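You operate a simulated robot arm through the tools that you are given. There is no shell and no other tool. Be economical: measure what you need, move in short steps, check, and stop when the job is done.

The job below is to be done with a simulated two-armed robot. You get a single attempt, and the scene is never put back.

JOB
Pick up the tin that says "black sesame" from the top of the steel stand with one hand, pass it to the other hand and put it on the top of the table. Set down upright: tin.

The check looks at the end state, three seconds after you hand in, the way a careful person would. Anything else that was tipped, shoved, dropped, spilled or broken makes it a failure.

ROBOT AND FRAMES
Two 7-joint arms with three-finger grippers on one trunk, on a base that drives. Base frame: it is fixed to the floor where the robot stands at the start and does not move with it; the origin is under the middle of the robot, x ahead of it, y to its left, z up; the surface under the hand at the start is at about z = 80. Readings come in cm, degrees, newtons and seconds.
The left shoulder is at the start at [9, 12.6, 108.6], the right one opposite. With the tool pointing down near the work surface each hand reaches from about 38 to 86 cm from the robot's upright axis, wherever it stands, measured 20 degrees to its own side. Places, roughly: top of the table [310, 70, 70]. Payload 2.94 kg a hand.
Tool frame (each hand has its own): the origin (TCP) lies between the finger pads and is the grasp point; the fingertips stand 3 cm ahead of it; z points along the fingers, y is the line along which they close. Largest opening 12.8 cm; the body of the gripper starts 9.3 cm behind the TCP.
Orientation is that of the tool frame in the base frame, as [roll, pitch, yaw] about the fixed x, y, z axes, in that order (R = Rz(yaw) Ry(pitch) Rx(roll)). With the fingers straight down and closing along the base's y, the tool's x points along the base's -x, its y along +y and its z along -z.

CONTROLS
- The arms move only by the tool apply_moves. It takes "left_moves", "right_moves" or both (then of equal length, played together; a hand with none holds still); each is a list of rows, each an object (a shift or turn left out is 0, a gripper value left out holds the last) with "translation": the shift along the tool's x, y, z in m, a list of three; "angular": the turn, a rotation vector about the tool's x, y, z in degrees, a list of three; "claw": the opening, from 0 (shut) to 1 (fully open). In form: [{"translation": [x, y, z], "angular": [ax, ay, az], "claw": claw}, ...]. A call has 1 to 10 rows; each row is the pose to reach, as a shift and turn from the pose commanded when the call began, along the tool's axes at that moment. Rows are played at 5 a second. More than 5 cm and 8.6 degrees between two rows, or a gripper value outside its range, and nothing of the call is played. Where a pose cannot be reached the arm comes as near as it can. A force on the tool above 40 N (or 10 N above the force at the start of the call, whichever is more), or a blocked arm, ends the call early, and 0.2 s more pass. Each finger halts on what it meets, pressing with about 23 N; the grip force reading is that of the motor and also rises with nothing between the fingers. The clock runs only during rows and for 0.2 s after the last one: add rows that repeat a pose to give the fingers time. It gives the time, the measured TCP pose, the force on the tool (base axes), the opening and the grip force at its end, in the units of the frame above (readings bear some noise), with the torque about the TCP (base axes, N m) and any sound that the robot's microphone picked up.
- Cameras (640 x 400 px; columns grow to the right, rows downward): "scene" is now at [21.12, -2.68, 124.16]; the picture's right is [-0.19, -0.98, 0.00], its down [-0.61, 0.12, -0.79] and it looks along [0.77, -0.15, -0.62] (base axes); focal length 219 px, centre (320, 200). "left" rides on the left gripper at [6.9, 1.5, -12] in its tool frame; the picture's right is [-0.21, 0.98, 0.00], its down [-0.82, -0.18, -0.54] and it looks along [-0.53, -0.12, 0.84] (tool axes); focal length 251 px, centre (320, 200). "right" rides on the right gripper at [6.9, -1.5, -12] in its tool frame; the picture's right is [0.21, 0.98, 0.00], its down [-0.82, 0.18, -0.54] and it looks along [-0.53, 0.12, 0.84] (tool axes); focal length 251 px, centre (320, 200). There is no depth. A picture from a camera that has moved, and an enlarged one, comes with that camera's place and axes in the base frame and with its lens. The place of the scene camera against the robot may be out by one fixed shift of up to 1.8 cm in any direction.
- capture(camera): a new picture of that camera. No time passes.
- move_column(by): slides the trunk up (or, below 0, down) by that many cm; the arms and the scene camera ride with it, the base frame stays. It gives what a move gives, with no picture.
- drive_base(legs): drives the robot by 1 to 6 legs, each [ahead, left, turn to the left] in cm, cm and degrees, along the robot's own axes; the way and the turn of a leg run together, so that a leg with both is an arc; at most 150 cm and 180 degrees a leg. The arms and the cameras ride along, it lands a little off, and it stops where it bumps. It gives what a move gives.
- turn_head(pan, tilt): turns the head with the scene camera to pan (to the left, within 80 degrees either way) and tilt (down, from -29 to 69), counted from straight ahead of the robot. It gives what a move gives.
- close_up(camera, box): a new picture of the part [left, top, right, bottom] of that camera's present view, enlarged. No time passes.
- finish_job(): hands the job in; it is judged then, once.

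Work in short steps. Places have to be worked out from the pictures, the camera data and where the tool is seen: move nearer, look again, correct. Check each grasp and each placing, and mend what went wrong. You have 120 turns and 100 pictures in all, those below and enlarged ones among them. Open the grippers and draw the arms clear of the work before you hand the job in, unless the task says otherwise; then end with one line.

The tools are called as a command line: name --argument value ..., lists and objects as JSON in quotes. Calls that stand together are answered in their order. apply_moves: Moves the arms, as the interface text tells. Its arguments: {"type":"object","properties":{"left_moves":{"type":"array"},"right_moves":{"type":"array"}},"required":[]} The other tools are called the same way: move_column (by) slides the trunk up or down; drive_base (legs) drives the base; turn_head (pan, tilt) turns the head that bears the scene camera; capture (camera) takes a picture; close_up (camera, box) takes an enlarged picture of a part of a camera's view; finish_job () hands the job in.

At the start:

```text
time_s: 0.0
left_tool_pos: [58.61, 11.58, 108.13]
left_tool_rot: [-180.0, 0.1, -180.0]
left_contact_force: [0.1, -0.6, 0.4]
left_torque: [-0.03, 0.02, 0.05]
left_opening: 12.79
left_finger_force: 0.2
right_tool_pos: [41.15, -26.15, 110.72]
right_tool_rot: [-180.0, 0.1, 180.0]
right_contact_force: [0.1, -0.1, 0.9]
right_torque: [0.01, 0.01, 0.0]
right_opening: 12.81
right_finger_force: 0.0
trunk travel left (down, up): [-30.0, 24.7]
robot x, y, heading: [-0.11, -0.04, 0.2]
head pan, tilt: [-11.1, 38.3]
```

scene: 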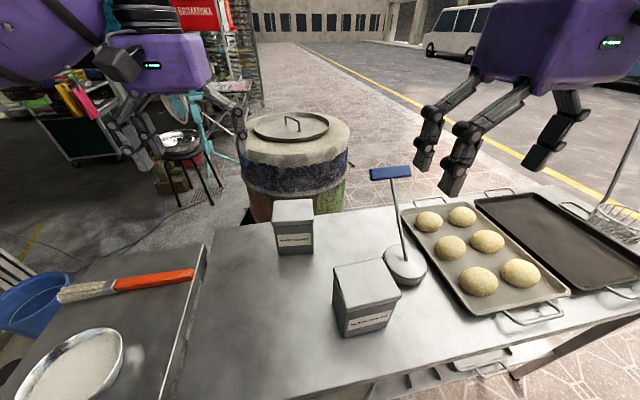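
right: 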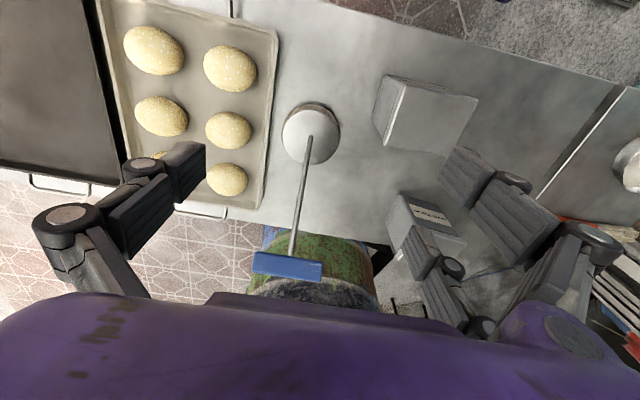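
left: 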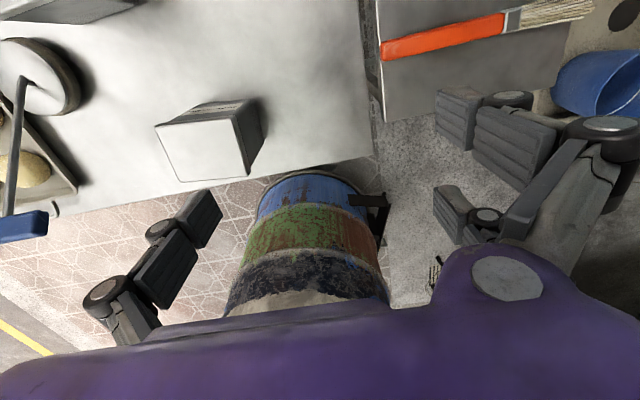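

I see two tins with labels; I'll enlarge both to read them.

close_up --camera "scene" --box '[260, 190, 340, 260]'

close_up --camera "scene" --box '[320, 250, 430, 345]'

```text
5.71 times, centred on (300, 225) of scene
camera zoom: at [21.12, -2.68, 124.16], right [-0.19, -0.98, 0.0], down [-0.61, 0.12, -0.79], along [0.77, -0.15, -0.62], focal length 1250 px, centre (434, 57)
```

zoom: 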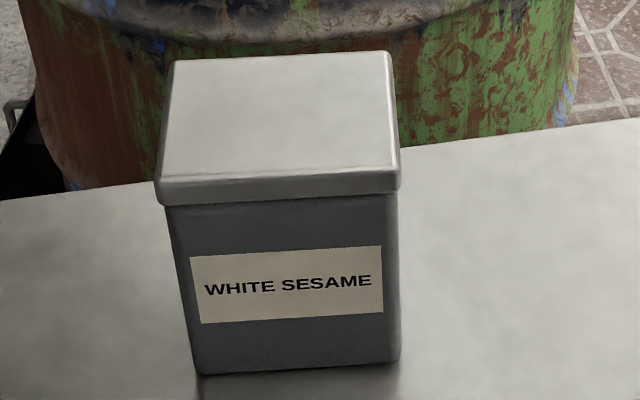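

```text
4.21 times, centred on (375, 298) of scene
camera zoom: at [21.12, -2.68, 124.16], right [-0.19, -0.98, 0.0], down [-0.61, 0.12, -0.79], along [0.77, -0.15, -0.62], focal length 921 px, centre (88, -210)
```

zoom: 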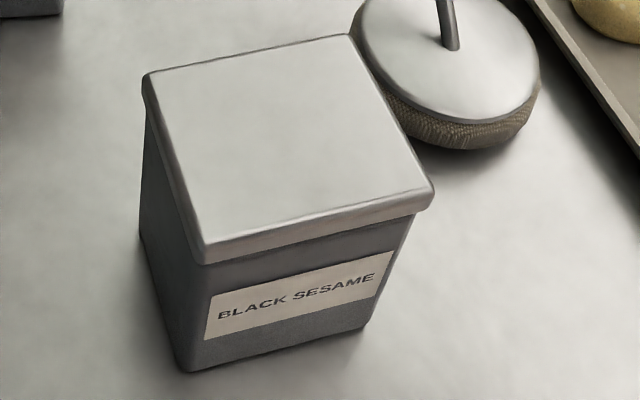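

The near tin, at about (38.8, -13.7), is the black sesame one: about 8.7 x 7 cm and 12 cm tall. The brush's base stands right behind it. I'll move the right hand above the tin, staying high, and look.

apply_moves --right_moves '[{"translation": [0.008, 0.042, 0], "claw": 1}, {"translation": [0.016, 0.083, 0]}, {"translation": [0.0235, 0.1245, 0]}, {"translation": [0.0235, 0.1245, 0]}]'

capture --camera "right"

capture --camera "scene"

```text
time_s: 1.0
left_tool_pos: [58.66, 11.55, 108.15]
left_tool_rot: [-180.0, 0.0, -180.0]
left_contact_force: [0.1, -0.2, -0.3]
left_torque: [0.03, -0.01, -0.01]
left_opening: 12.8
left_finger_force: 0.1
right_tool_pos: [38.61, -13.86, 110.91]
right_tool_rot: [179.9, 0.0, 180.0]
right_contact_force: [0.7, -0.5, -0.5]
right_torque: [0.03, -0.01, 0.02]
right_opening: 12.79
right_finger_force: 0.1
trunk travel left (down, up): [-30.0, 24.7]
robot x, y, heading: [-0.26, -0.28, 0.3]
head pan, tilt: [-11.1, 38.3]
```

```text
94 pictures are left
camera right: at [31.79, -15.23, 123.03], right [-0.21, 0.98, 0.0], down [0.82, 0.18, 0.54], along [0.53, 0.12, -0.84], focal length 251 px, centre (320, 200)
```

right: 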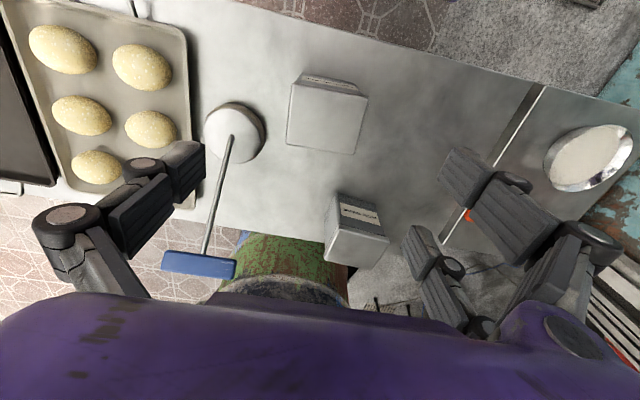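

```text
93 pictures are left
camera scene: at [21.13, -2.78, 124.16], right [-0.19, -0.98, 0.0], down [-0.61, 0.12, -0.78], along [0.77, -0.15, -0.62], focal length 219 px, centre (320, 200)
```

scene: 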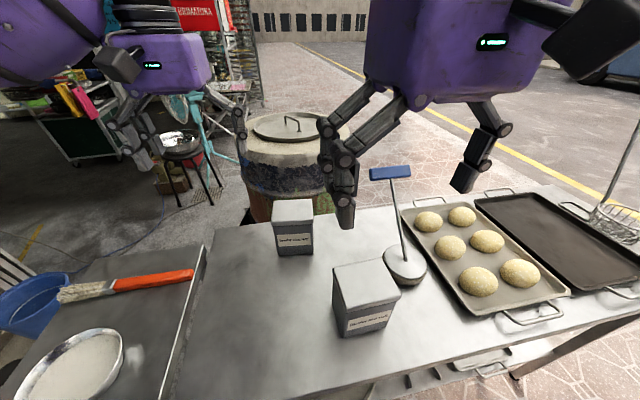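

I'll enlarge the tin in the right camera to fix its corners precisely.

close_up --camera "right" --box '[260, 50, 400, 170]'

```text
3.33 times, centred on (330, 110) of right
camera zoom: at [31.79, -15.23, 123.03], right [-0.21, 0.98, 0.0], down [0.82, 0.18, 0.54], along [0.53, 0.12, -0.84], focal length 838 px, centre (287, 500)
```

zoom: 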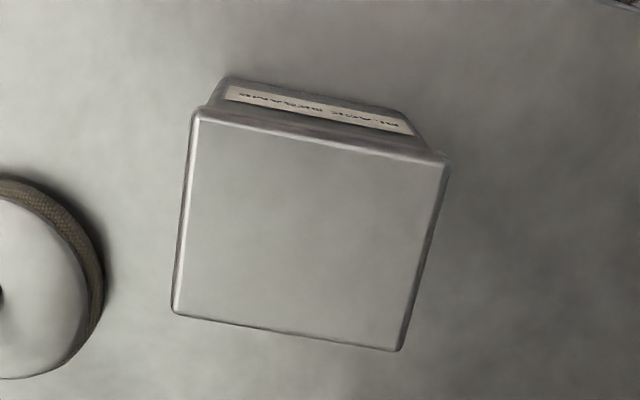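

From this view the lid's centre is about (40.1, -12.7), with yaw about +2° and a 9 x 7 cm top near z=92. I'll centre over it and come down to just above the lid.

apply_moves --right_moves '[{"translation": [-0.015, 0.0116, 0.01], "angular": [0, 0, -2]}, {"translation": [-0.015, 0.0116, 0.05], "angular": [0, 0, -2]}, {"translation": [-0.015, 0.0116, 0.09], "angular": [0, 0, -2]}, {"translation": [-0.015, 0.0116, 0.125], "angular": [0, 0, -2]}, {"translation": [-0.015, 0.0116, 0.125], "angular": [0, 0, -2]}]'

capture --camera "right"

capture --camera "scene"

```text
time_s: 2.2
left_tool_pos: [58.61, 11.47, 108.09]
left_tool_rot: [180.0, 0.1, 179.9]
left_contact_force: [-0.5, -0.2, 0.3]
left_torque: [0.01, 0.02, 0.03]
left_opening: 12.8
left_finger_force: 0.0
right_tool_pos: [40.03, -12.58, 98.26]
right_tool_rot: [-179.9, 0.1, -178.1]
right_contact_force: [-0.6, -0.2, 0.4]
right_torque: [-0.01, 0.0, 0.01]
right_opening: 12.79
right_finger_force: 0.1
trunk travel left (down, up): [-30.0, 24.7]
robot x, y, heading: [0.11, 0.12, -0.0]
head pan, tilt: [-11.1, 38.3]
```

```text
91 pictures are left
camera right: at [33.29, -14.22, 110.34], right [-0.25, 0.97, 0.0], down [0.81, 0.21, 0.54], along [0.52, 0.13, -0.84], focal length 251 px, centre (320, 200)
```

right: 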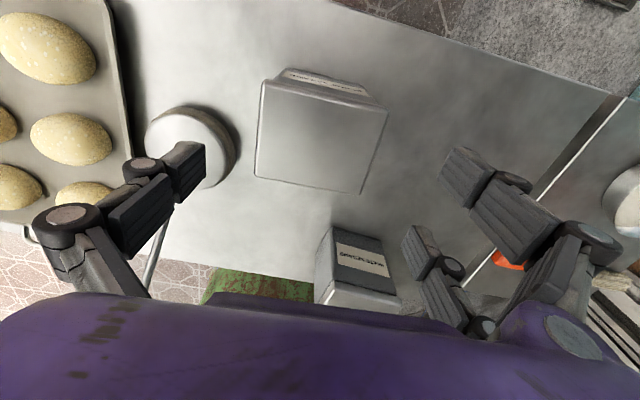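

```text
90 pictures are left
camera scene: at [21.09, -2.68, 124.17], right [-0.19, -0.98, 0.0], down [-0.61, 0.12, -0.79], along [0.77, -0.15, -0.62], focal length 219 px, centre (320, 200)
```

scene: 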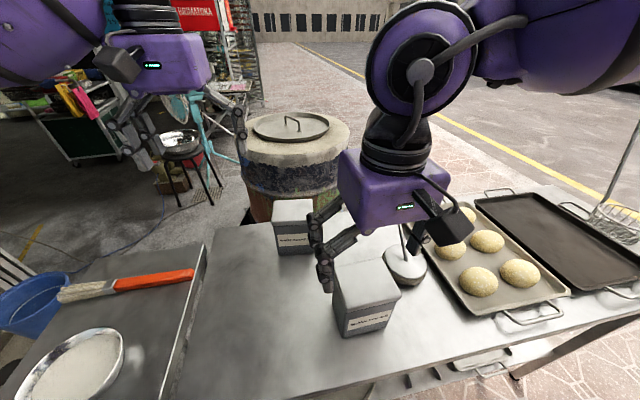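

The gripper looks to have two prongs on one side, so I'll enlarge the view to see where the fingers are relative to the tin.

close_up --camera "right" --box '[20, 50, 640, 350]'

close_up --camera "scene" --box '[270, 140, 470, 350]'

```text
1.03 times, centred on (330, 200) of right (not enlarged: the box is as wide or as high as the picture)
camera zoom: at [33.29, -14.22, 110.34], right [-0.25, 0.97, 0.0], down [0.81, 0.21, 0.54], along [0.52, 0.13, -0.84], focal length 260 px, centre (310, 200)
```

zoom: 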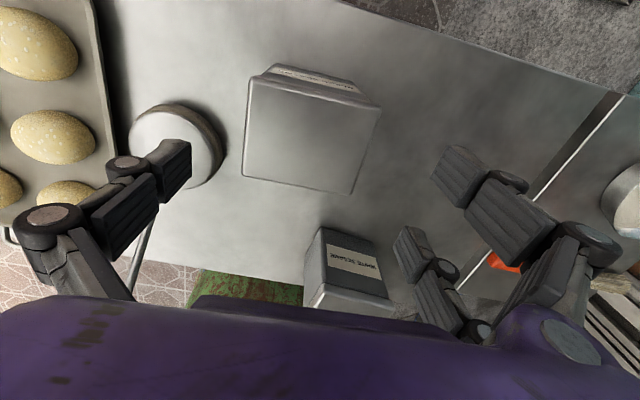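

```text
1.90 times, centred on (370, 245) of scene
camera zoom: at [21.09, -2.68, 124.17], right [-0.19, -0.98, 0.0], down [-0.61, 0.12, -0.79], along [0.77, -0.15, -0.62], focal length 417 px, centre (225, 114)
```

zoom: 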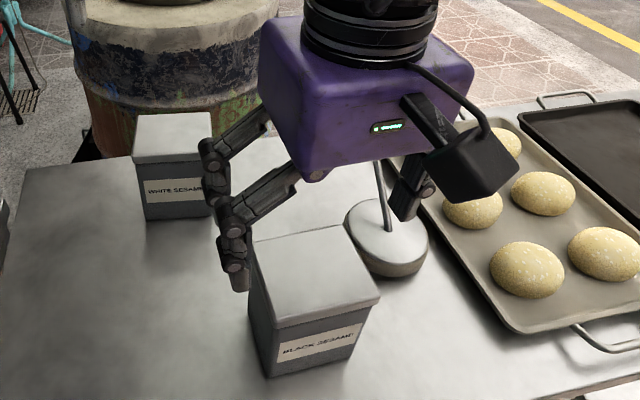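

Both views agree: lid centre (39.9, -12.9), top at about z=92, yaw about 2.5°. I'll grip high on the lid so the left hand has room below, descending to TCP z≈91 slightly ahead of centre.

apply_moves --right_moves '[{"translation": [-0.006, -0.003, 0.02], "angular": [0, 0, -0.7]}, {"translation": [-0.006, -0.003, 0.045], "angular": [0, 0, -0.7]}, {"translation": [-0.006, -0.003, 0.072], "angular": [0, 0, -0.7]}, {"translation": [-0.006, -0.003, 0.072], "angular": [0, 0, -0.7]}]'

close_up --camera "scene" --box '[270, 140, 470, 350]'

capture --camera "right"

```text
time_s: 3.2
left_tool_pos: [58.58, 11.54, 108.16]
left_tool_rot: [180.0, 0.0, 179.9]
left_contact_force: [-0.3, 0.7, 0.6]
left_torque: [0.0, -0.01, 0.0]
left_opening: 12.8
left_finger_force: 0.0
right_tool_pos: [40.98, -13.06, 90.94]
right_tool_rot: [-179.9, 0.0, -177.4]
right_contact_force: [0.0, 0.0, 0.0]
right_torque: [0.04, -0.01, 0.01]
right_opening: 12.79
right_finger_force: 0.1
trunk travel left (down, up): [-30.0, 24.7]
robot x, y, heading: [-0.14, -0.11, -0.0]
head pan, tilt: [-11.1, 38.3]
```

```text
1.90 times, centred on (370, 245) of scene
camera zoom: at [21.08, -2.68, 124.17], right [-0.19, -0.98, 0.0], down [-0.61, 0.12, -0.79], along [0.77, -0.15, -0.62], focal length 417 px, centre (225, 114)
```

zoom: 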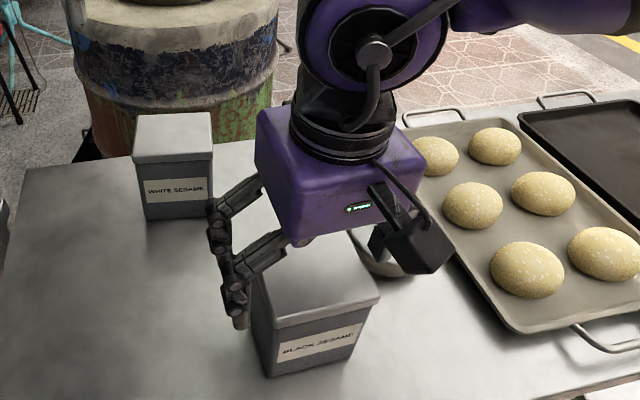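

```text
86 pictures are left
camera right: at [34.17, -14.65, 103.07], right [-0.26, 0.97, 0.0], down [0.81, 0.22, 0.54], along [0.52, 0.14, -0.84], focal length 251 px, centre (320, 200)
```

right: 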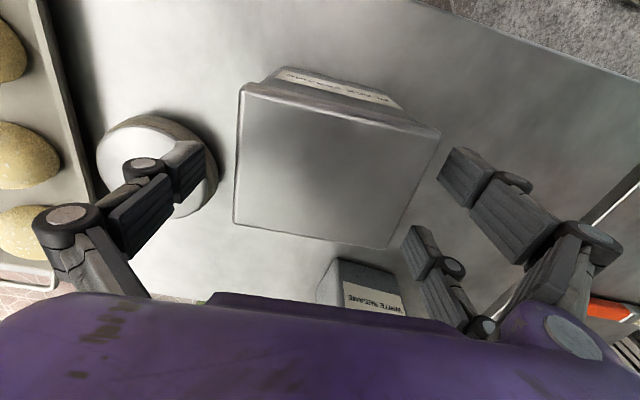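

The TCP sits about 1 cm ahead of the tin's centre (39.95, -12.8), and the far prong would miss the lid. I'll shift back 0.8 cm, then close.

apply_moves --right_moves '[{"translation": [0.008, 0.002, 0], "claw": 1}, {"translation": [0.008, 0.002, 0], "claw": 0.75}, {"translation": [0.008, 0.002, 0], "claw": 0.5}, {"translation": [0.008, 0.002, 0], "claw": 0}, {"translation": [0.008, 0.002, 0], "claw": 0}, {"translation": [0.008, 0.002, 0], "claw": 0}]'

close_up --camera "scene" --box '[270, 140, 470, 350]'

capture --camera "right"

```text
time_s: 4.6
left_tool_pos: [58.52, 11.61, 108.19]
left_tool_rot: [180.0, 0.1, -180.0]
left_contact_force: [-0.2, -0.1, -0.1]
left_torque: [0.0, 0.0, 0.01]
left_opening: 12.82
left_finger_force: 0.0
right_tool_pos: [40.17, -12.78, 91.08]
right_tool_rot: [-180.0, 0.1, -177.4]
right_contact_force: [0.7, -0.7, 2.8]
right_torque: [-0.08, -0.02, -0.14]
right_opening: 9.2
right_finger_force: 23.4
trunk travel left (down, up): [-30.0, 24.7]
robot x, y, heading: [-0.12, -0.08, 0.3]
head pan, tilt: [-11.1, 38.3]
```

```text
1.90 times, centred on (370, 245) of scene
camera zoom: at [21.11, -2.68, 124.16], right [-0.19, -0.98, 0.0], down [-0.61, 0.12, -0.79], along [0.77, -0.15, -0.62], focal length 417 px, centre (225, 114)
```

zoom: 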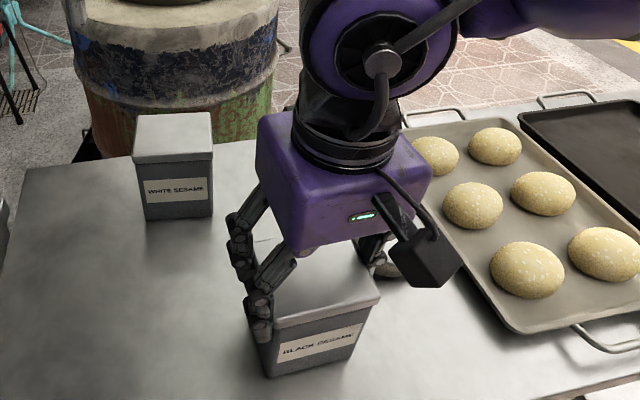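

```text
84 pictures are left
camera right: at [33.38, -14.51, 103.15], right [-0.26, 0.97, 0.0], down [0.81, 0.22, 0.54], along [0.52, 0.14, -0.84], focal length 251 px, centre (320, 200)
```

right: 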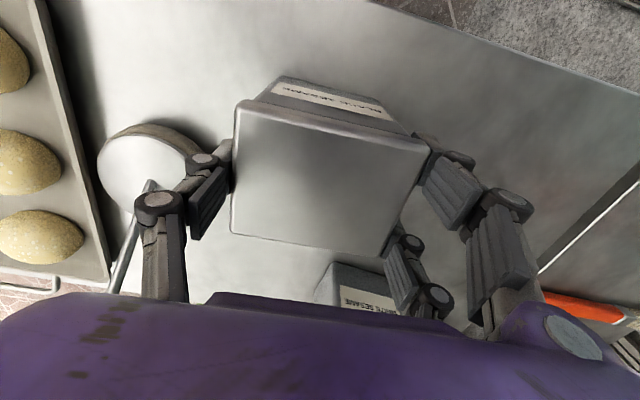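

Grip holds at 9.2 cm with 23 N. I'll lift 12 cm straight up and check.

apply_moves --right_moves '[{"translation": [0, 0, -0.01], "claw": 0}, {"translation": [0, 0, -0.03]}, {"translation": [0, 0, -0.06]}, {"translation": [0, 0, -0.09]}, {"translation": [0, 0, -0.12]}, {"translation": [0, 0, -0.12]}]'

capture --camera "scene"

capture --camera "right"

```text
time_s: 6.0
left_tool_pos: [58.65, 11.64, 108.1]
left_tool_rot: [-180.0, 0.0, -180.0]
left_contact_force: [-0.7, 0.0, 0.7]
left_torque: [-0.01, -0.03, 0.01]
left_opening: 12.81
left_finger_force: 0.0
right_tool_pos: [40.19, -12.72, 103.04]
right_tool_rot: [-180.0, -0.1, -177.3]
right_contact_force: [0.0, -0.2, -3.3]
right_torque: [0.05, -0.01, -0.01]
right_opening: 9.19
right_finger_force: 22.9
trunk travel left (down, up): [-30.0, 24.7]
robot x, y, heading: [0.05, -0.07, -0.0]
head pan, tilt: [-11.1, 38.3]
```

```text
83 pictures are left
camera scene: at [21.17, -2.69, 124.15], right [-0.19, -0.98, 0.0], down [-0.61, 0.12, -0.78], along [0.77, -0.15, -0.62], focal length 219 px, centre (320, 200)
```

scene: 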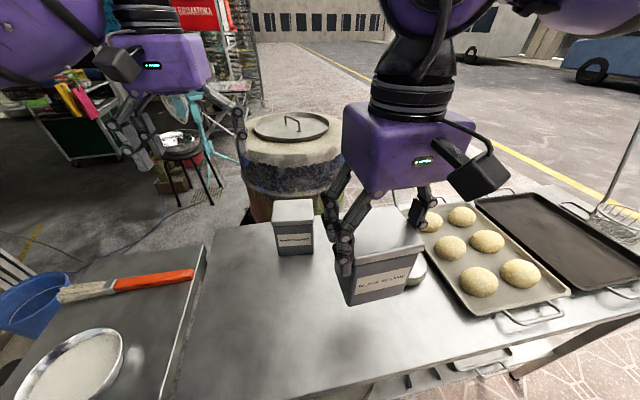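

```text
82 pictures are left
camera right: at [33.32, -14.48, 115.15], right [-0.26, 0.97, 0.0], down [0.81, 0.22, 0.54], along [0.52, 0.14, -0.84], focal length 251 px, centre (320, 200)
```

right: 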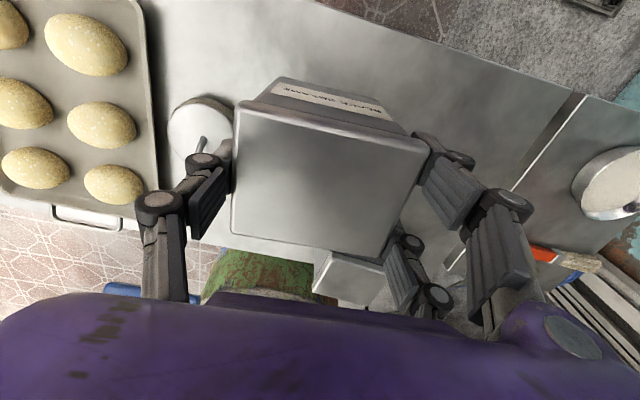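

Lifted cleanly, load about 3.3 N. Next I'll look around for the table and a driving route.

turn_head --pan 15 --tilt 8

capture --camera "scene"

turn_head --pan 75 --tilt 20

capture --camera "scene"

turn_head --pan -75 --tilt 20

capture --camera "scene"

```text
time_s: 7.0
left_tool_pos: [58.71, 11.56, 108.01]
left_tool_rot: [-179.9, 0.0, 179.9]
left_contact_force: [0.5, -1.1, 0.6]
left_torque: [-0.01, -0.01, -0.01]
left_opening: 12.8
left_finger_force: 0.0
right_tool_pos: [40.17, -12.71, 103.08]
right_tool_rot: [-179.9, 0.1, -177.3]
right_contact_force: [-0.3, -0.1, -3.7]
right_torque: [-0.04, 0.0, -0.01]
right_opening: 9.21
right_finger_force: 23.4
trunk travel left (down, up): [-30.0, 24.7]
robot x, y, heading: [0.13, -0.39, -0.1]
head pan, tilt: [15.0, 8.0]
```

```text
81 pictures are left
camera scene: at [21.64, 1.36, 128.98], right [0.26, -0.97, 0.0], down [-0.14, -0.04, -0.99], along [0.96, 0.26, -0.14], focal length 219 px, centre (320, 200)
```

scene: 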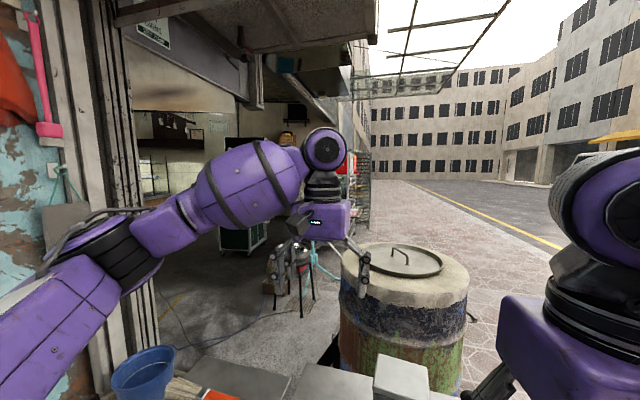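

```text
time_s: 8.2
left_tool_pos: [58.79, 11.64, 108.11]
left_tool_rot: [180.0, 0.0, 180.0]
left_contact_force: [0.0, 0.4, 0.1]
left_torque: [0.03, 0.02, 0.0]
left_opening: 12.79
left_finger_force: 0.0
right_tool_pos: [40.16, -12.68, 102.97]
right_tool_rot: [180.0, 0.0, -177.3]
right_contact_force: [0.3, -0.6, -4.0]
right_torque: [-0.03, 0.0, 0.0]
right_opening: 9.18
right_finger_force: 22.9
trunk travel left (down, up): [-30.0, 24.7]
robot x, y, heading: [0.46, -0.21, -0.1]
head pan, tilt: [75.0, 20.0]
```

```text
80 pictures are left
camera scene: at [15.11, 7.97, 127.04], right [0.97, -0.26, 0.0], down [-0.09, -0.33, -0.94], along [0.24, 0.91, -0.34], focal length 219 px, centre (320, 200)
```

scene: 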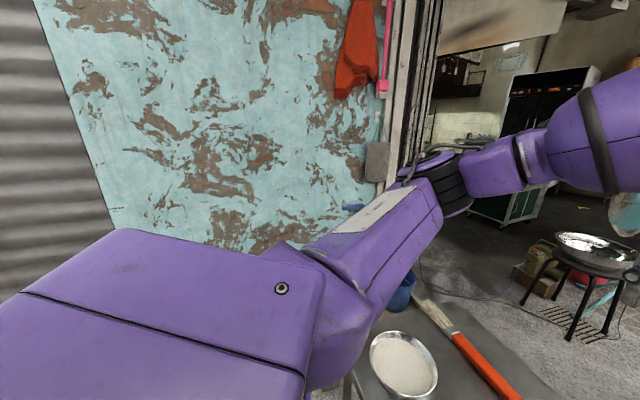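

```text
time_s: 10.6
left_tool_pos: [58.58, 11.6, 108.07]
left_tool_rot: [180.0, 0.0, -179.9]
left_contact_force: [-0.8, 1.0, -0.3]
left_torque: [0.02, -0.02, 0.0]
left_opening: 12.79
left_finger_force: 0.1
right_tool_pos: [40.02, -12.69, 103.02]
right_tool_rot: [180.0, 0.0, -177.3]
right_contact_force: [0.6, 0.7, -5.3]
right_torque: [0.01, 0.0, 0.0]
right_opening: 9.19
right_finger_force: 23.1
trunk travel left (down, up): [-30.0, 24.7]
robot x, y, heading: [0.0, -0.06, -0.1]
head pan, tilt: [-75.0, 20.0]
```

```text
79 pictures are left
camera scene: at [15.11, -10.02, 127.04], right [-0.97, -0.26, 0.0], down [-0.09, 0.33, -0.94], along [0.24, -0.91, -0.34], focal length 219 px, centre (320, 200)
```

scene: 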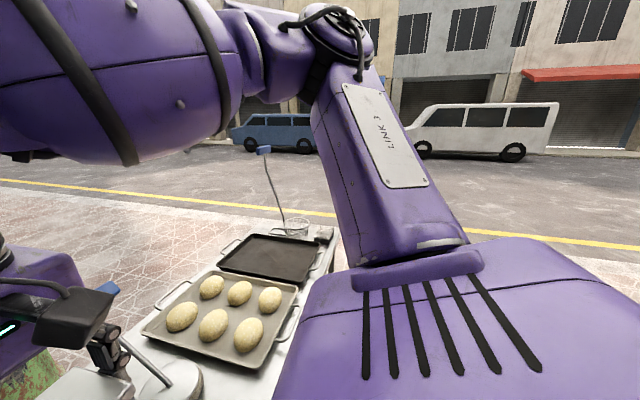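

The table is hidden behind my left arm. Before backing off, I'll check the floor to the sides and rear.

turn_head --pan 80 --tilt -5

capture --camera "scene"

turn_head --pan -80 --tilt 50

capture --camera "scene"

turn_head --pan 0 --tilt 69

capture --camera "scene"

```text
time_s: 13.0
left_tool_pos: [58.69, 11.68, 108.11]
left_tool_rot: [179.9, -0.1, -180.0]
left_contact_force: [0.3, 0.2, 1.0]
left_torque: [0.0, -0.02, -0.01]
left_opening: 12.82
left_finger_force: 0.1
right_tool_pos: [40.06, -12.73, 102.97]
right_tool_rot: [-179.9, 0.0, -177.3]
right_contact_force: [-0.1, -0.2, -4.2]
right_torque: [-0.01, 0.01, -0.01]
right_opening: 9.17
right_finger_force: 23.6
trunk travel left (down, up): [-30.0, 24.7]
robot x, y, heading: [-0.35, 0.04, 0.2]
head pan, tilt: [80.0, -5.0]
```

```text
78 pictures are left
camera scene: at [14.22, 7.59, 131.05], right [0.98, -0.17, 0.0], down [0.01, 0.09, -1.0], along [0.17, 0.98, 0.09], focal length 219 px, centre (320, 200)
```

scene: 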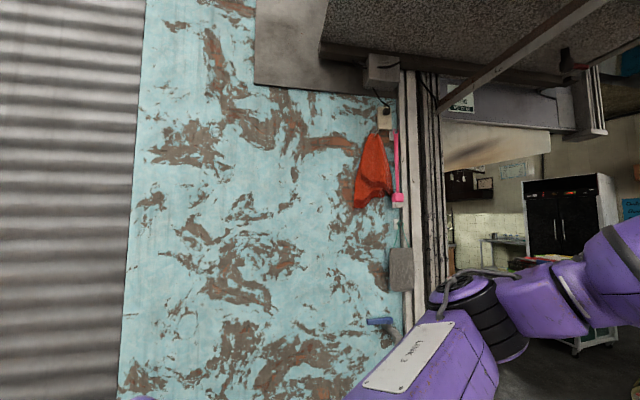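

```text
time_s: 15.5
left_tool_pos: [58.64, 11.62, 108.23]
left_tool_rot: [180.0, 0.0, -179.9]
left_contact_force: [0.2, 0.5, -0.9]
left_torque: [-0.01, -0.02, 0.0]
left_opening: 12.8
left_finger_force: 0.1
right_tool_pos: [40.1, -12.72, 102.98]
right_tool_rot: [180.0, -0.1, -177.3]
right_contact_force: [0.0, 0.4, -3.8]
right_torque: [0.02, 0.04, 0.01]
right_opening: 9.17
right_finger_force: 23.1
trunk travel left (down, up): [-30.0, 24.7]
robot x, y, heading: [-0.14, -0.01, -0.1]
head pan, tilt: [-80.0, 50.0]
```

```text
77 pictures are left
camera scene: at [14.03, -8.61, 122.48], right [-0.98, -0.17, 0.0], down [-0.13, 0.75, -0.64], along [0.11, -0.63, -0.77], focal length 219 px, centre (320, 200)
```

scene: 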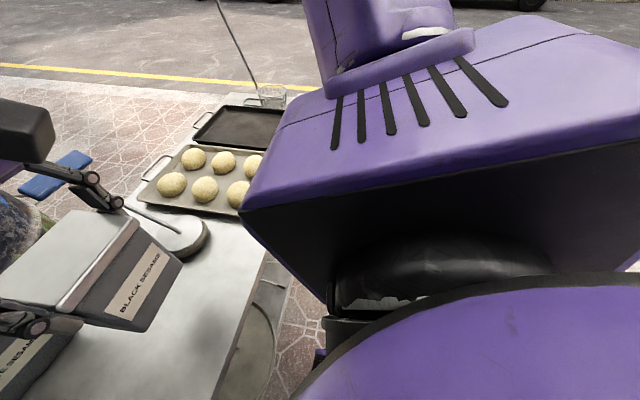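

```text
time_s: 17.0
left_tool_pos: [58.67, 11.64, 108.06]
left_tool_rot: [-180.0, 0.1, 180.0]
left_contact_force: [0.3, 1.0, -0.6]
left_torque: [0.03, 0.0, -0.03]
left_opening: 12.79
left_finger_force: 0.2
right_tool_pos: [40.13, -12.72, 102.99]
right_tool_rot: [179.9, 0.0, -177.3]
right_contact_force: [0.5, 0.9, -4.8]
right_torque: [0.03, 0.0, 0.02]
right_opening: 9.16
right_finger_force: 23.1
trunk travel left (down, up): [-30.0, 24.7]
robot x, y, heading: [0.07, 0.0, -0.1]
head pan, tilt: [0.0, 68.8]
```

```text
76 pictures are left
camera scene: at [17.2, -6.42, 121.62], right [-0.77, -0.64, 0.0], down [-0.54, 0.64, -0.55], along [0.35, -0.42, -0.84], focal length 219 px, centre (320, 200)
```

scene: 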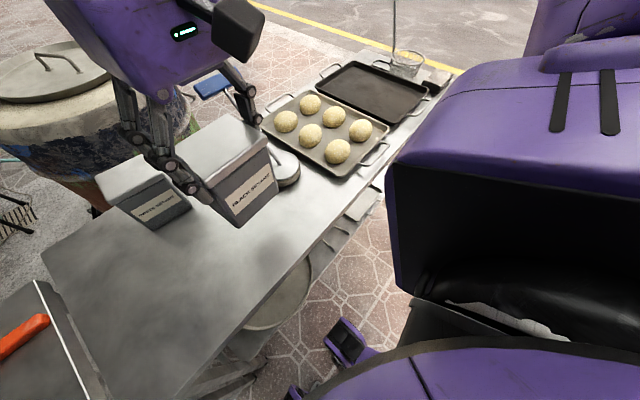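

The floor beside the stand is clear paving. I'll back off 40 cm, which also gives free space for the handover.

drive_base --legs '[[-40, 0, 0]]'

turn_head --pan 0 --tilt 25

capture --camera "scene"

```text
time_s: 19.5
left_tool_pos: [19.26, 11.51, 108.0]
left_tool_rot: [179.9, -0.1, 179.9]
left_contact_force: [1.0, 0.0, 0.3]
left_torque: [0.0, 0.01, 0.01]
left_opening: 12.79
left_finger_force: 0.0
right_tool_pos: [0.65, -12.86, 103.07]
right_tool_rot: [-180.0, 0.0, -177.6]
right_contact_force: [-0.3, -0.3, -4.5]
right_torque: [0.02, -0.05, -0.01]
right_opening: 9.17
right_finger_force: 23.0
trunk travel left (down, up): [-30.0, 24.7]
robot x, y, heading: [-39.07, -0.06, -0.4]
head pan, tilt: [0.0, 68.8]
```

```text
time_s: 20.6
left_tool_pos: [19.35, 11.44, 108.13]
left_tool_rot: [180.0, 0.0, 179.8]
left_contact_force: [0.4, -1.0, 0.2]
left_torque: [0.02, 0.01, 0.02]
left_opening: 12.78
left_finger_force: 0.0
right_tool_pos: [0.59, -12.84, 102.99]
right_tool_rot: [-180.0, 0.0, -177.5]
right_contact_force: [-0.4, 1.0, -4.2]
right_torque: [0.0, 0.0, 0.02]
right_opening: 9.18
right_finger_force: 23.1
trunk travel left (down, up): [-30.0, 24.7]
robot x, y, heading: [-39.19, -0.04, -0.3]
head pan, tilt: [0.0, 25.0]
```

```text
75 pictures are left
camera scene: at [-17.5, -1.07, 126.23], right [0.0, -1.0, 0.0], down [-0.42, 0.0, -0.91], along [0.91, 0.0, -0.42], focal length 219 px, centre (320, 200)
```

scene: 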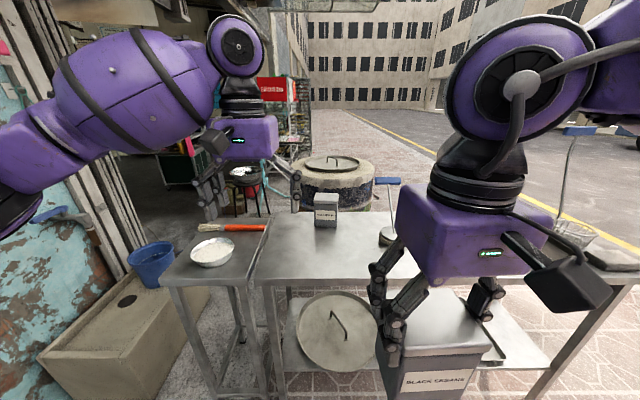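

The tin hangs clear in front of the stand. I'll move the right hand a bit ahead and up for room, and start turning the left hand so its fingers point toward -y with the camera side up.

apply_moves --right_moves '[{"translation": [-0.035, 0.005, -0.012], "claw": 0}, {"translation": [-0.07, 0.01, -0.025]}, {"translation": [-0.105, 0.015, -0.037]}, {"translation": [-0.14, 0.02, -0.05]}, {"translation": [-0.14, 0.02, -0.05]}, {"translation": [-0.14, 0.02, -0.05]}, {"translation": [-0.14, 0.02, -0.05]}, {"translation": [-0.14, 0.02, -0.05]}]' --left_moves '[{"translation": [0, 0.03, 0], "angular": [4.5, 4.5, -4.5]}, {"translation": [0, 0.06, 0], "angular": [9, 9, -9]}, {"translation": [0, 0.09, 0], "angular": [13.5, 13.5, -13.5]}, {"translation": [0, 0.12, 0], "angular": [18, 18, -18]}, {"translation": [0, 0.15, 0], "angular": [22.5, 22.5, -22.5]}, {"translation": [0, 0.18, 0], "angular": [27, 27, -27]}, {"translation": [0, 0.18, 0], "angular": [31.5, 31.5, -31.5]}, {"translation": [0, 0.18, 0], "angular": [34.6, 34.6, -34.6]}]'

capture --camera "scene"

```text
time_s: 22.4
left_tool_pos: [19.41, 29.41, 108.1]
left_tool_rot: [-153.4, -41.9, -153.6]
left_contact_force: [0.2, 0.0, 0.3]
left_torque: [-0.03, 0.0, -0.03]
left_opening: 12.82
left_finger_force: 0.0
right_tool_pos: [13.5, -10.16, 107.61]
right_tool_rot: [-179.9, 0.0, -177.6]
right_contact_force: [0.1, 0.4, -4.1]
right_torque: [-0.02, 0.0, 0.0]
right_opening: 9.18
right_finger_force: 22.8
right hand out of reach, approached as far as the arm can: row 4, 5, 6, 7, 8
trunk travel left (down, up): [-30.0, 24.7]
robot x, y, heading: [-39.55, 0.33, -0.2]
head pan, tilt: [0.0, 25.0]
```

```text
74 pictures are left
camera scene: at [-17.47, -0.99, 126.23], right [0.0, -1.0, 0.0], down [-0.42, 0.0, -0.91], along [0.91, 0.0, -0.42], focal length 219 px, centre (320, 200)
```

scene: 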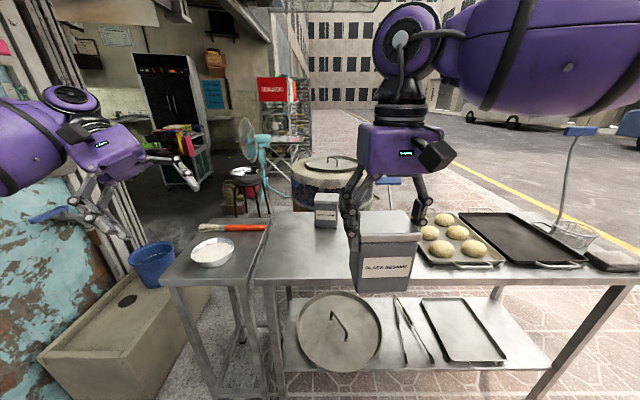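

The left hand is halfway round and clear of everything. I'll finish the remaining 60° of turn in place.

apply_moves --left_moves '[{"angular": [4.9, 4.9, -4.9]}, {"angular": [9.8, 9.8, -9.8]}, {"angular": [14.7, 14.7, -14.7]}, {"angular": [19.6, 19.6, -19.6]}, {"angular": [24.5, 24.5, -24.5]}, {"angular": [29.4, 29.4, -29.4]}, {"angular": [34.6, 34.6, -34.6]}, {"angular": [34.6, 34.6, -34.6]}]'

capture --camera "scene"

capture --camera "left"

```text
refused: row 7 steps farther than a row can; nothing moved
```

```text
73 pictures are left
camera scene: at [-17.47, -0.99, 126.23], right [0.0, -1.0, 0.0], down [-0.42, 0.0, -0.91], along [0.91, 0.0, -0.42], focal length 219 px, centre (320, 200)
```

scene: 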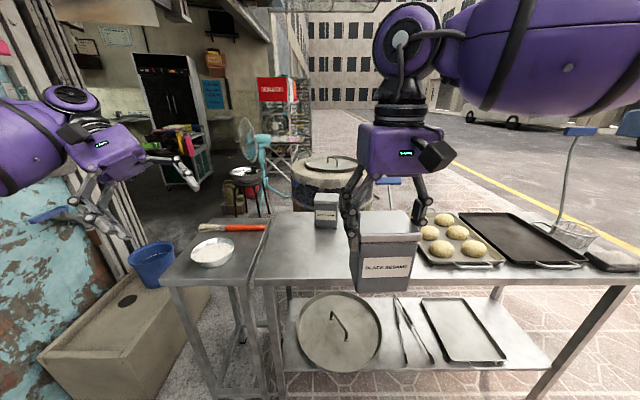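

```text
72 pictures are left
camera left: at [17.71, 36.26, 120.26], right [-0.51, 0.72, -0.47], down [0.85, 0.51, -0.13], along [0.15, -0.46, -0.87], focal length 251 px, centre (320, 200)
```

left: 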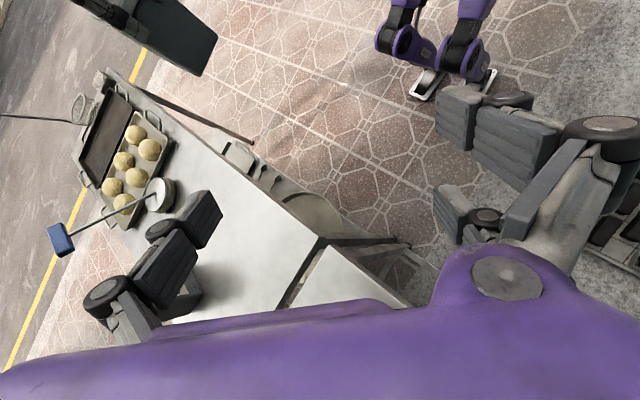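

One row step was slightly too large; I'll repeat with even steps.

apply_moves --left_moves '[{"angular": [4.9, 4.9, -4.9]}, {"angular": [9.8, 9.8, -9.8]}, {"angular": [14.7, 14.7, -14.7]}, {"angular": [19.6, 19.6, -19.6]}, {"angular": [24.5, 24.5, -24.5]}, {"angular": [29.4, 29.4, -29.4]}, {"angular": [34.0, 34.0, -34.0]}, {"angular": [34.6, 34.6, -34.6]}, {"angular": [34.6, 34.6, -34.6]}]'

capture --camera "scene"

capture --camera "left"

```text
time_s: 24.4
left_tool_pos: [19.17, 29.5, 108.19]
left_tool_rot: [-167.1, -90.0, -103.0]
left_contact_force: [-0.1, -0.1, 0.6]
left_torque: [-0.02, 0.0, 0.0]
left_opening: 12.81
left_finger_force: 0.1
right_tool_pos: [13.61, -10.36, 107.67]
right_tool_rot: [-179.9, 0.2, -177.7]
right_contact_force: [-0.2, -0.4, -4.6]
right_torque: [-0.01, 0.01, -0.01]
right_opening: 9.17
right_finger_force: 23.4
trunk travel left (down, up): [-30.0, 24.7]
robot x, y, heading: [-39.37, 0.39, -0.4]
head pan, tilt: [0.0, 25.0]
```

```text
71 pictures are left
camera scene: at [-17.49, -1.03, 126.23], right [0.0, -1.0, 0.0], down [-0.42, 0.0, -0.91], along [0.91, 0.0, -0.42], focal length 219 px, centre (320, 200)
```

scene: 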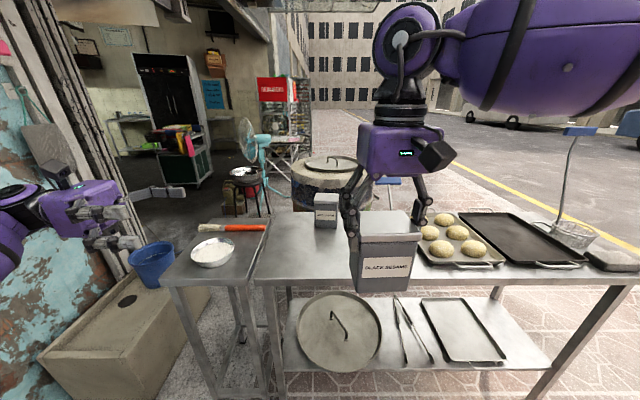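

```text
70 pictures are left
camera left: at [17.82, 41.59, 115.05], right [-0.98, 0.0, -0.21], down [0.18, 0.54, -0.82], along [0.11, -0.84, -0.53], focal length 251 px, centre (320, 200)
```

left: 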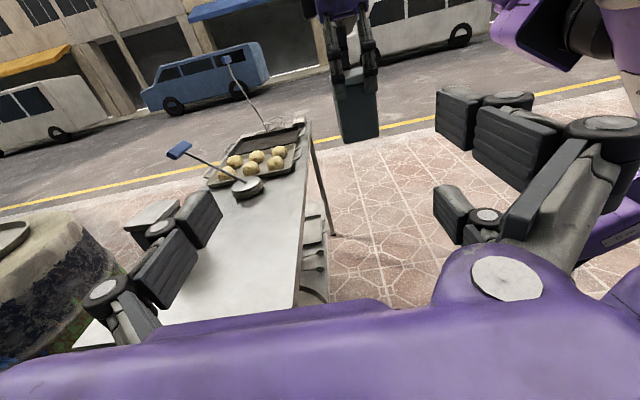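

Left hand now points along -y with x up, as intended. I'll bring it to about 15 cm from the tin at the height of the lower body and look.

apply_moves --left_moves '[{"translation": [-0.014, 0.012, 0.041], "angular": [2.2, 0, 0], "claw": 1}, {"translation": [-0.028, 0.024, 0.082], "angular": [2.2, 0, 0]}, {"translation": [-0.042, 0.036, 0.123], "angular": [2.2, 0, 0]}, {"translation": [-0.056, 0.048, 0.164], "angular": [2.2, 0, 0]}, {"translation": [-0.069, 0.059, 0.205], "angular": [2.2, 0, 0]}, {"translation": [-0.069, 0.059, 0.205], "angular": [2.2, 0, 0]}, {"translation": [-0.069, 0.059, 0.205], "angular": [2.2, 0, 0]}]'

capture --camera "left"

capture --camera "scene"

```text
time_s: 26.0
left_tool_pos: [13.71, 8.96, 101.28]
left_tool_rot: [-148.9, -90.0, -119.0]
left_contact_force: [-0.7, 0.0, -0.6]
left_torque: [0.02, 0.0, 0.02]
left_opening: 12.77
left_finger_force: 0.0
right_tool_pos: [13.59, -10.34, 107.62]
right_tool_rot: [179.8, 0.1, -177.6]
right_contact_force: [0.3, 0.1, -4.0]
right_torque: [0.02, 0.03, -0.02]
right_opening: 9.16
right_finger_force: 22.8
trunk travel left (down, up): [-30.0, 24.7]
robot x, y, heading: [-39.21, 0.24, -0.4]
head pan, tilt: [0.0, 25.0]
```

```text
69 pictures are left
camera left: at [11.65, 21.01, 108.19], right [-0.98, -0.03, -0.22], down [0.16, 0.55, -0.82], along [0.15, -0.84, -0.53], focal length 251 px, centre (320, 200)
```

left: 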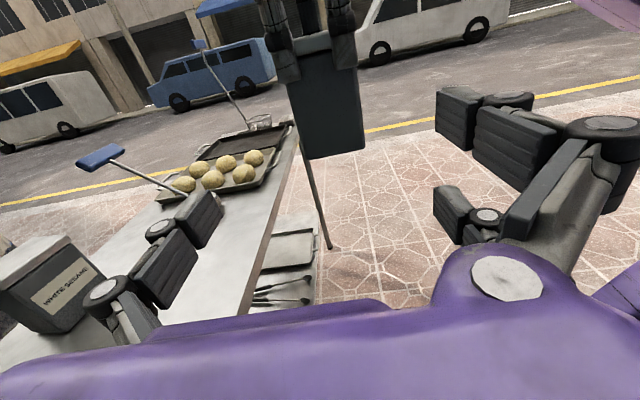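

```text
68 pictures are left
camera scene: at [-17.48, -1.06, 126.23], right [0.0, -1.0, 0.0], down [-0.42, 0.0, -0.91], along [0.91, 0.0, -0.42], focal length 219 px, centre (320, 200)
```

scene: 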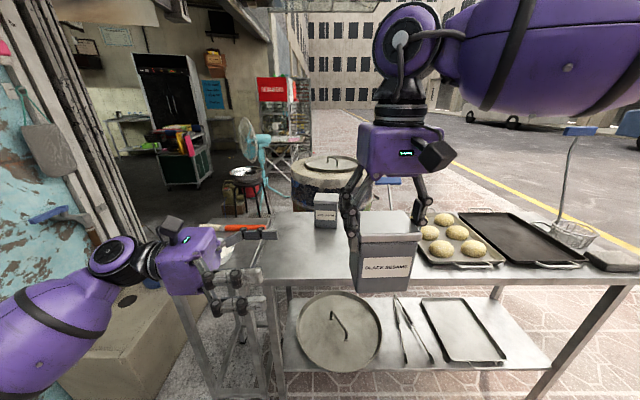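

From the left camera the tin's bottom is at z≈96.7 and its centre at x≈13.3, matching the right-hand estimate. I'll advance until the fingertips just start straddling the tin, then check.

apply_moves --left_moves '[{"translation": [-0.002, 0.008, 0.04]}, {"translation": [-0.002, 0.009, 0.08]}, {"translation": [-0.002, 0.009, 0.115]}, {"translation": [-0.002, 0.009, 0.115]}, {"translation": [-0.002, 0.009, 0.115]}]'

capture --camera "left"

close_up --camera "scene" --box '[230, 160, 470, 330]'

capture --camera "right"

```text
time_s: 27.2
left_tool_pos: [12.96, -2.41, 101.09]
left_tool_rot: [-143.6, -89.8, -124.4]
left_contact_force: [0.0, 0.4, 0.3]
left_torque: [0.05, -0.01, -0.01]
left_opening: 12.79
left_finger_force: 0.1
right_tool_pos: [13.63, -10.3, 107.59]
right_tool_rot: [179.9, 0.1, -177.6]
right_contact_force: [0.4, 0.1, -3.2]
right_torque: [0.0, -0.01, -0.06]
right_opening: 9.2
right_finger_force: 23.1
trunk travel left (down, up): [-30.0, 24.7]
robot x, y, heading: [-39.42, -0.0, -0.2]
head pan, tilt: [0.0, 25.0]
```

```text
67 pictures are left
camera left: at [11.02, 9.61, 108.0], right [-0.98, -0.03, -0.22], down [0.16, 0.55, -0.82], along [0.15, -0.84, -0.53], focal length 251 px, centre (320, 200)
```

left: 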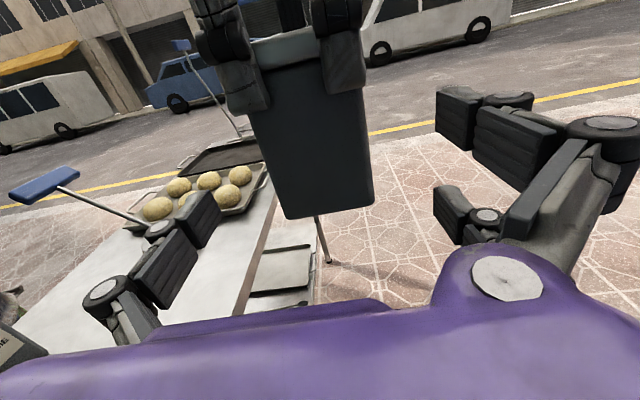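

```text
2.35 times, centred on (350, 245) of scene
camera zoom: at [-17.47, -1.06, 126.23], right [0.0, -1.0, 0.0], down [-0.42, 0.0, -0.91], along [0.91, 0.0, -0.42], focal length 515 px, centre (249, 94)
```

zoom: 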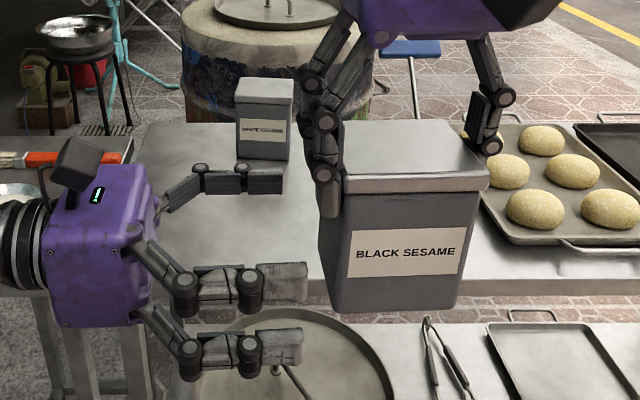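

```text
65 pictures are left
camera right: at [6.8, -12.05, 119.75], right [-0.26, 0.97, 0.0], down [0.81, 0.21, 0.54], along [0.52, 0.14, -0.84], focal length 251 px, centre (320, 200)
```

right: 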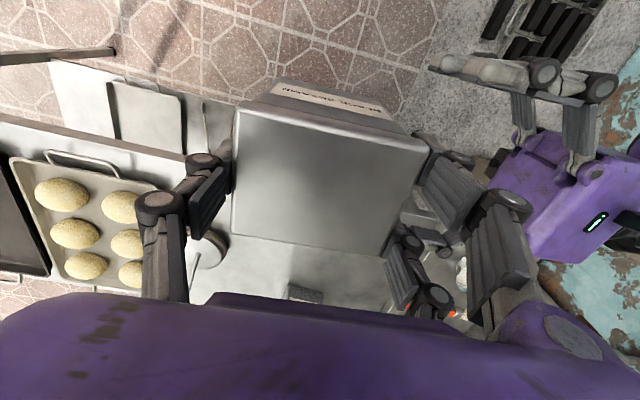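

The left prongs sit about ±2.5 cm around z≈101.3, with the lower edge about 1 cm above the tin's bottom and the upper just under the right fingertips. I'll lower 3 mm and advance 6.5 cm so the prongs straddle the tin.

apply_moves --left_moves '[{"translation": [-0.003, 0, 0.02]}, {"translation": [-0.003, 0, 0.045]}, {"translation": [-0.003, 0, 0.066]}, {"translation": [-0.003, 0, 0.066]}]'

capture --camera "left"

close_up --camera "scene" --box '[230, 160, 470, 330]'

```text
time_s: 28.2
left_tool_pos: [13.29, -9.06, 100.74]
left_tool_rot: [-138.1, -89.9, -129.9]
left_contact_force: [0.3, 0.3, -0.1]
left_torque: [0.04, -0.01, 0.0]
left_opening: 12.79
left_finger_force: 0.0
right_tool_pos: [13.65, -10.25, 107.78]
right_tool_rot: [180.0, 0.1, -177.7]
right_contact_force: [-0.9, 0.6, -4.6]
right_torque: [-0.01, 0.0, -0.03]
right_opening: 9.19
right_finger_force: 22.7
trunk travel left (down, up): [-30.0, 24.7]
robot x, y, heading: [-39.69, 0.23, -0.3]
head pan, tilt: [0.0, 25.0]
```

```text
64 pictures are left
camera left: at [11.26, 2.91, 107.67], right [-0.98, -0.03, -0.22], down [0.16, 0.55, -0.82], along [0.15, -0.84, -0.53], focal length 251 px, centre (320, 200)
```

left: 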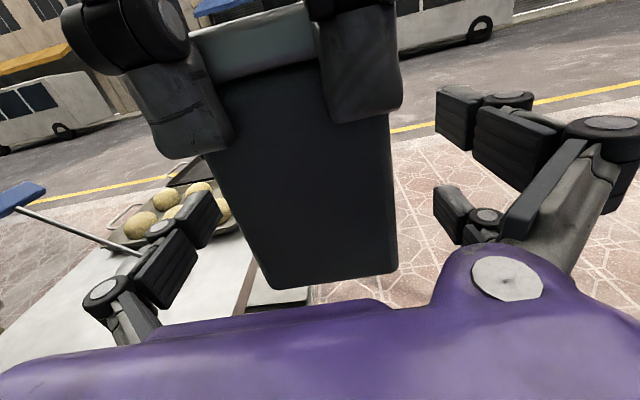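

```text
2.35 times, centred on (350, 245) of scene
camera zoom: at [-17.49, -1.01, 126.23], right [0.0, -1.0, 0.0], down [-0.42, 0.0, -0.91], along [0.91, 0.0, -0.42], focal length 515 px, centre (249, 94)
```

zoom: 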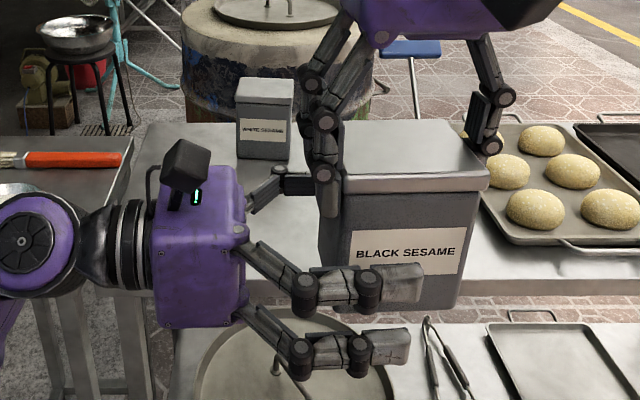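

Prongs straddle the tin. I'll close the left hand, with the right still holding.

apply_moves --left_moves '[{"claw": 0.8}, {"claw": 0.65}, {"claw": 0.5}, {"claw": 0.2}, {"claw": 0}, {"claw": 0}, {"claw": 0}]'

close_up --camera "scene" --box '[230, 160, 470, 330]'

capture --camera "left"

```text
time_s: 29.8
left_tool_pos: [13.43, -9.01, 100.66]
left_tool_rot: [-168.4, -89.9, -99.5]
left_contact_force: [14.3, 4.1, -0.6]
left_torque: [-0.1, 0.53, 0.34]
left_opening: 7.16
left_finger_force: 22.8
right_tool_pos: [13.5, -10.39, 107.64]
right_tool_rot: [-180.0, 0.0, -177.6]
right_contact_force: [-15.4, -2.8, -2.3]
right_torque: [-0.1, 0.52, -0.19]
right_opening: 9.2
right_finger_force: 23.3
trunk travel left (down, up): [-30.0, 24.7]
robot x, y, heading: [-39.49, 0.25, -0.2]
head pan, tilt: [0.0, 25.0]
```

```text
2.35 times, centred on (350, 245) of scene
camera zoom: at [-17.48, -1.04, 126.23], right [0.0, -1.0, 0.0], down [-0.42, 0.0, -0.91], along [0.91, 0.0, -0.42], focal length 515 px, centre (249, 94)
```

zoom: 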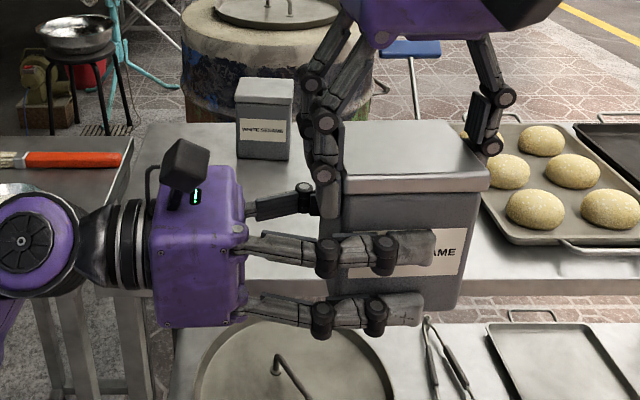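

```text
61 pictures are left
camera left: at [11.34, 2.94, 107.65], right [-0.98, -0.04, -0.21], down [0.16, 0.55, -0.82], along [0.15, -0.84, -0.53], focal length 251 px, centre (320, 200)
```

left: 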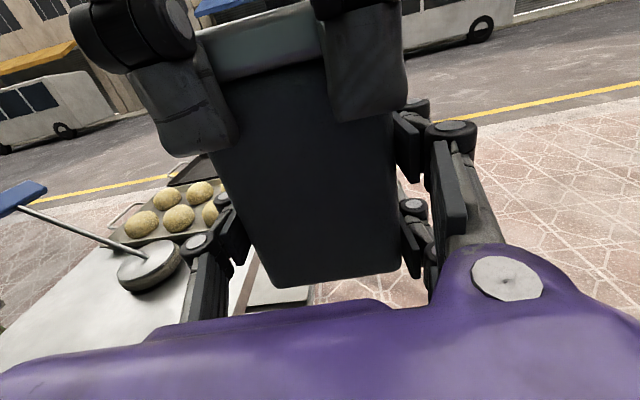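

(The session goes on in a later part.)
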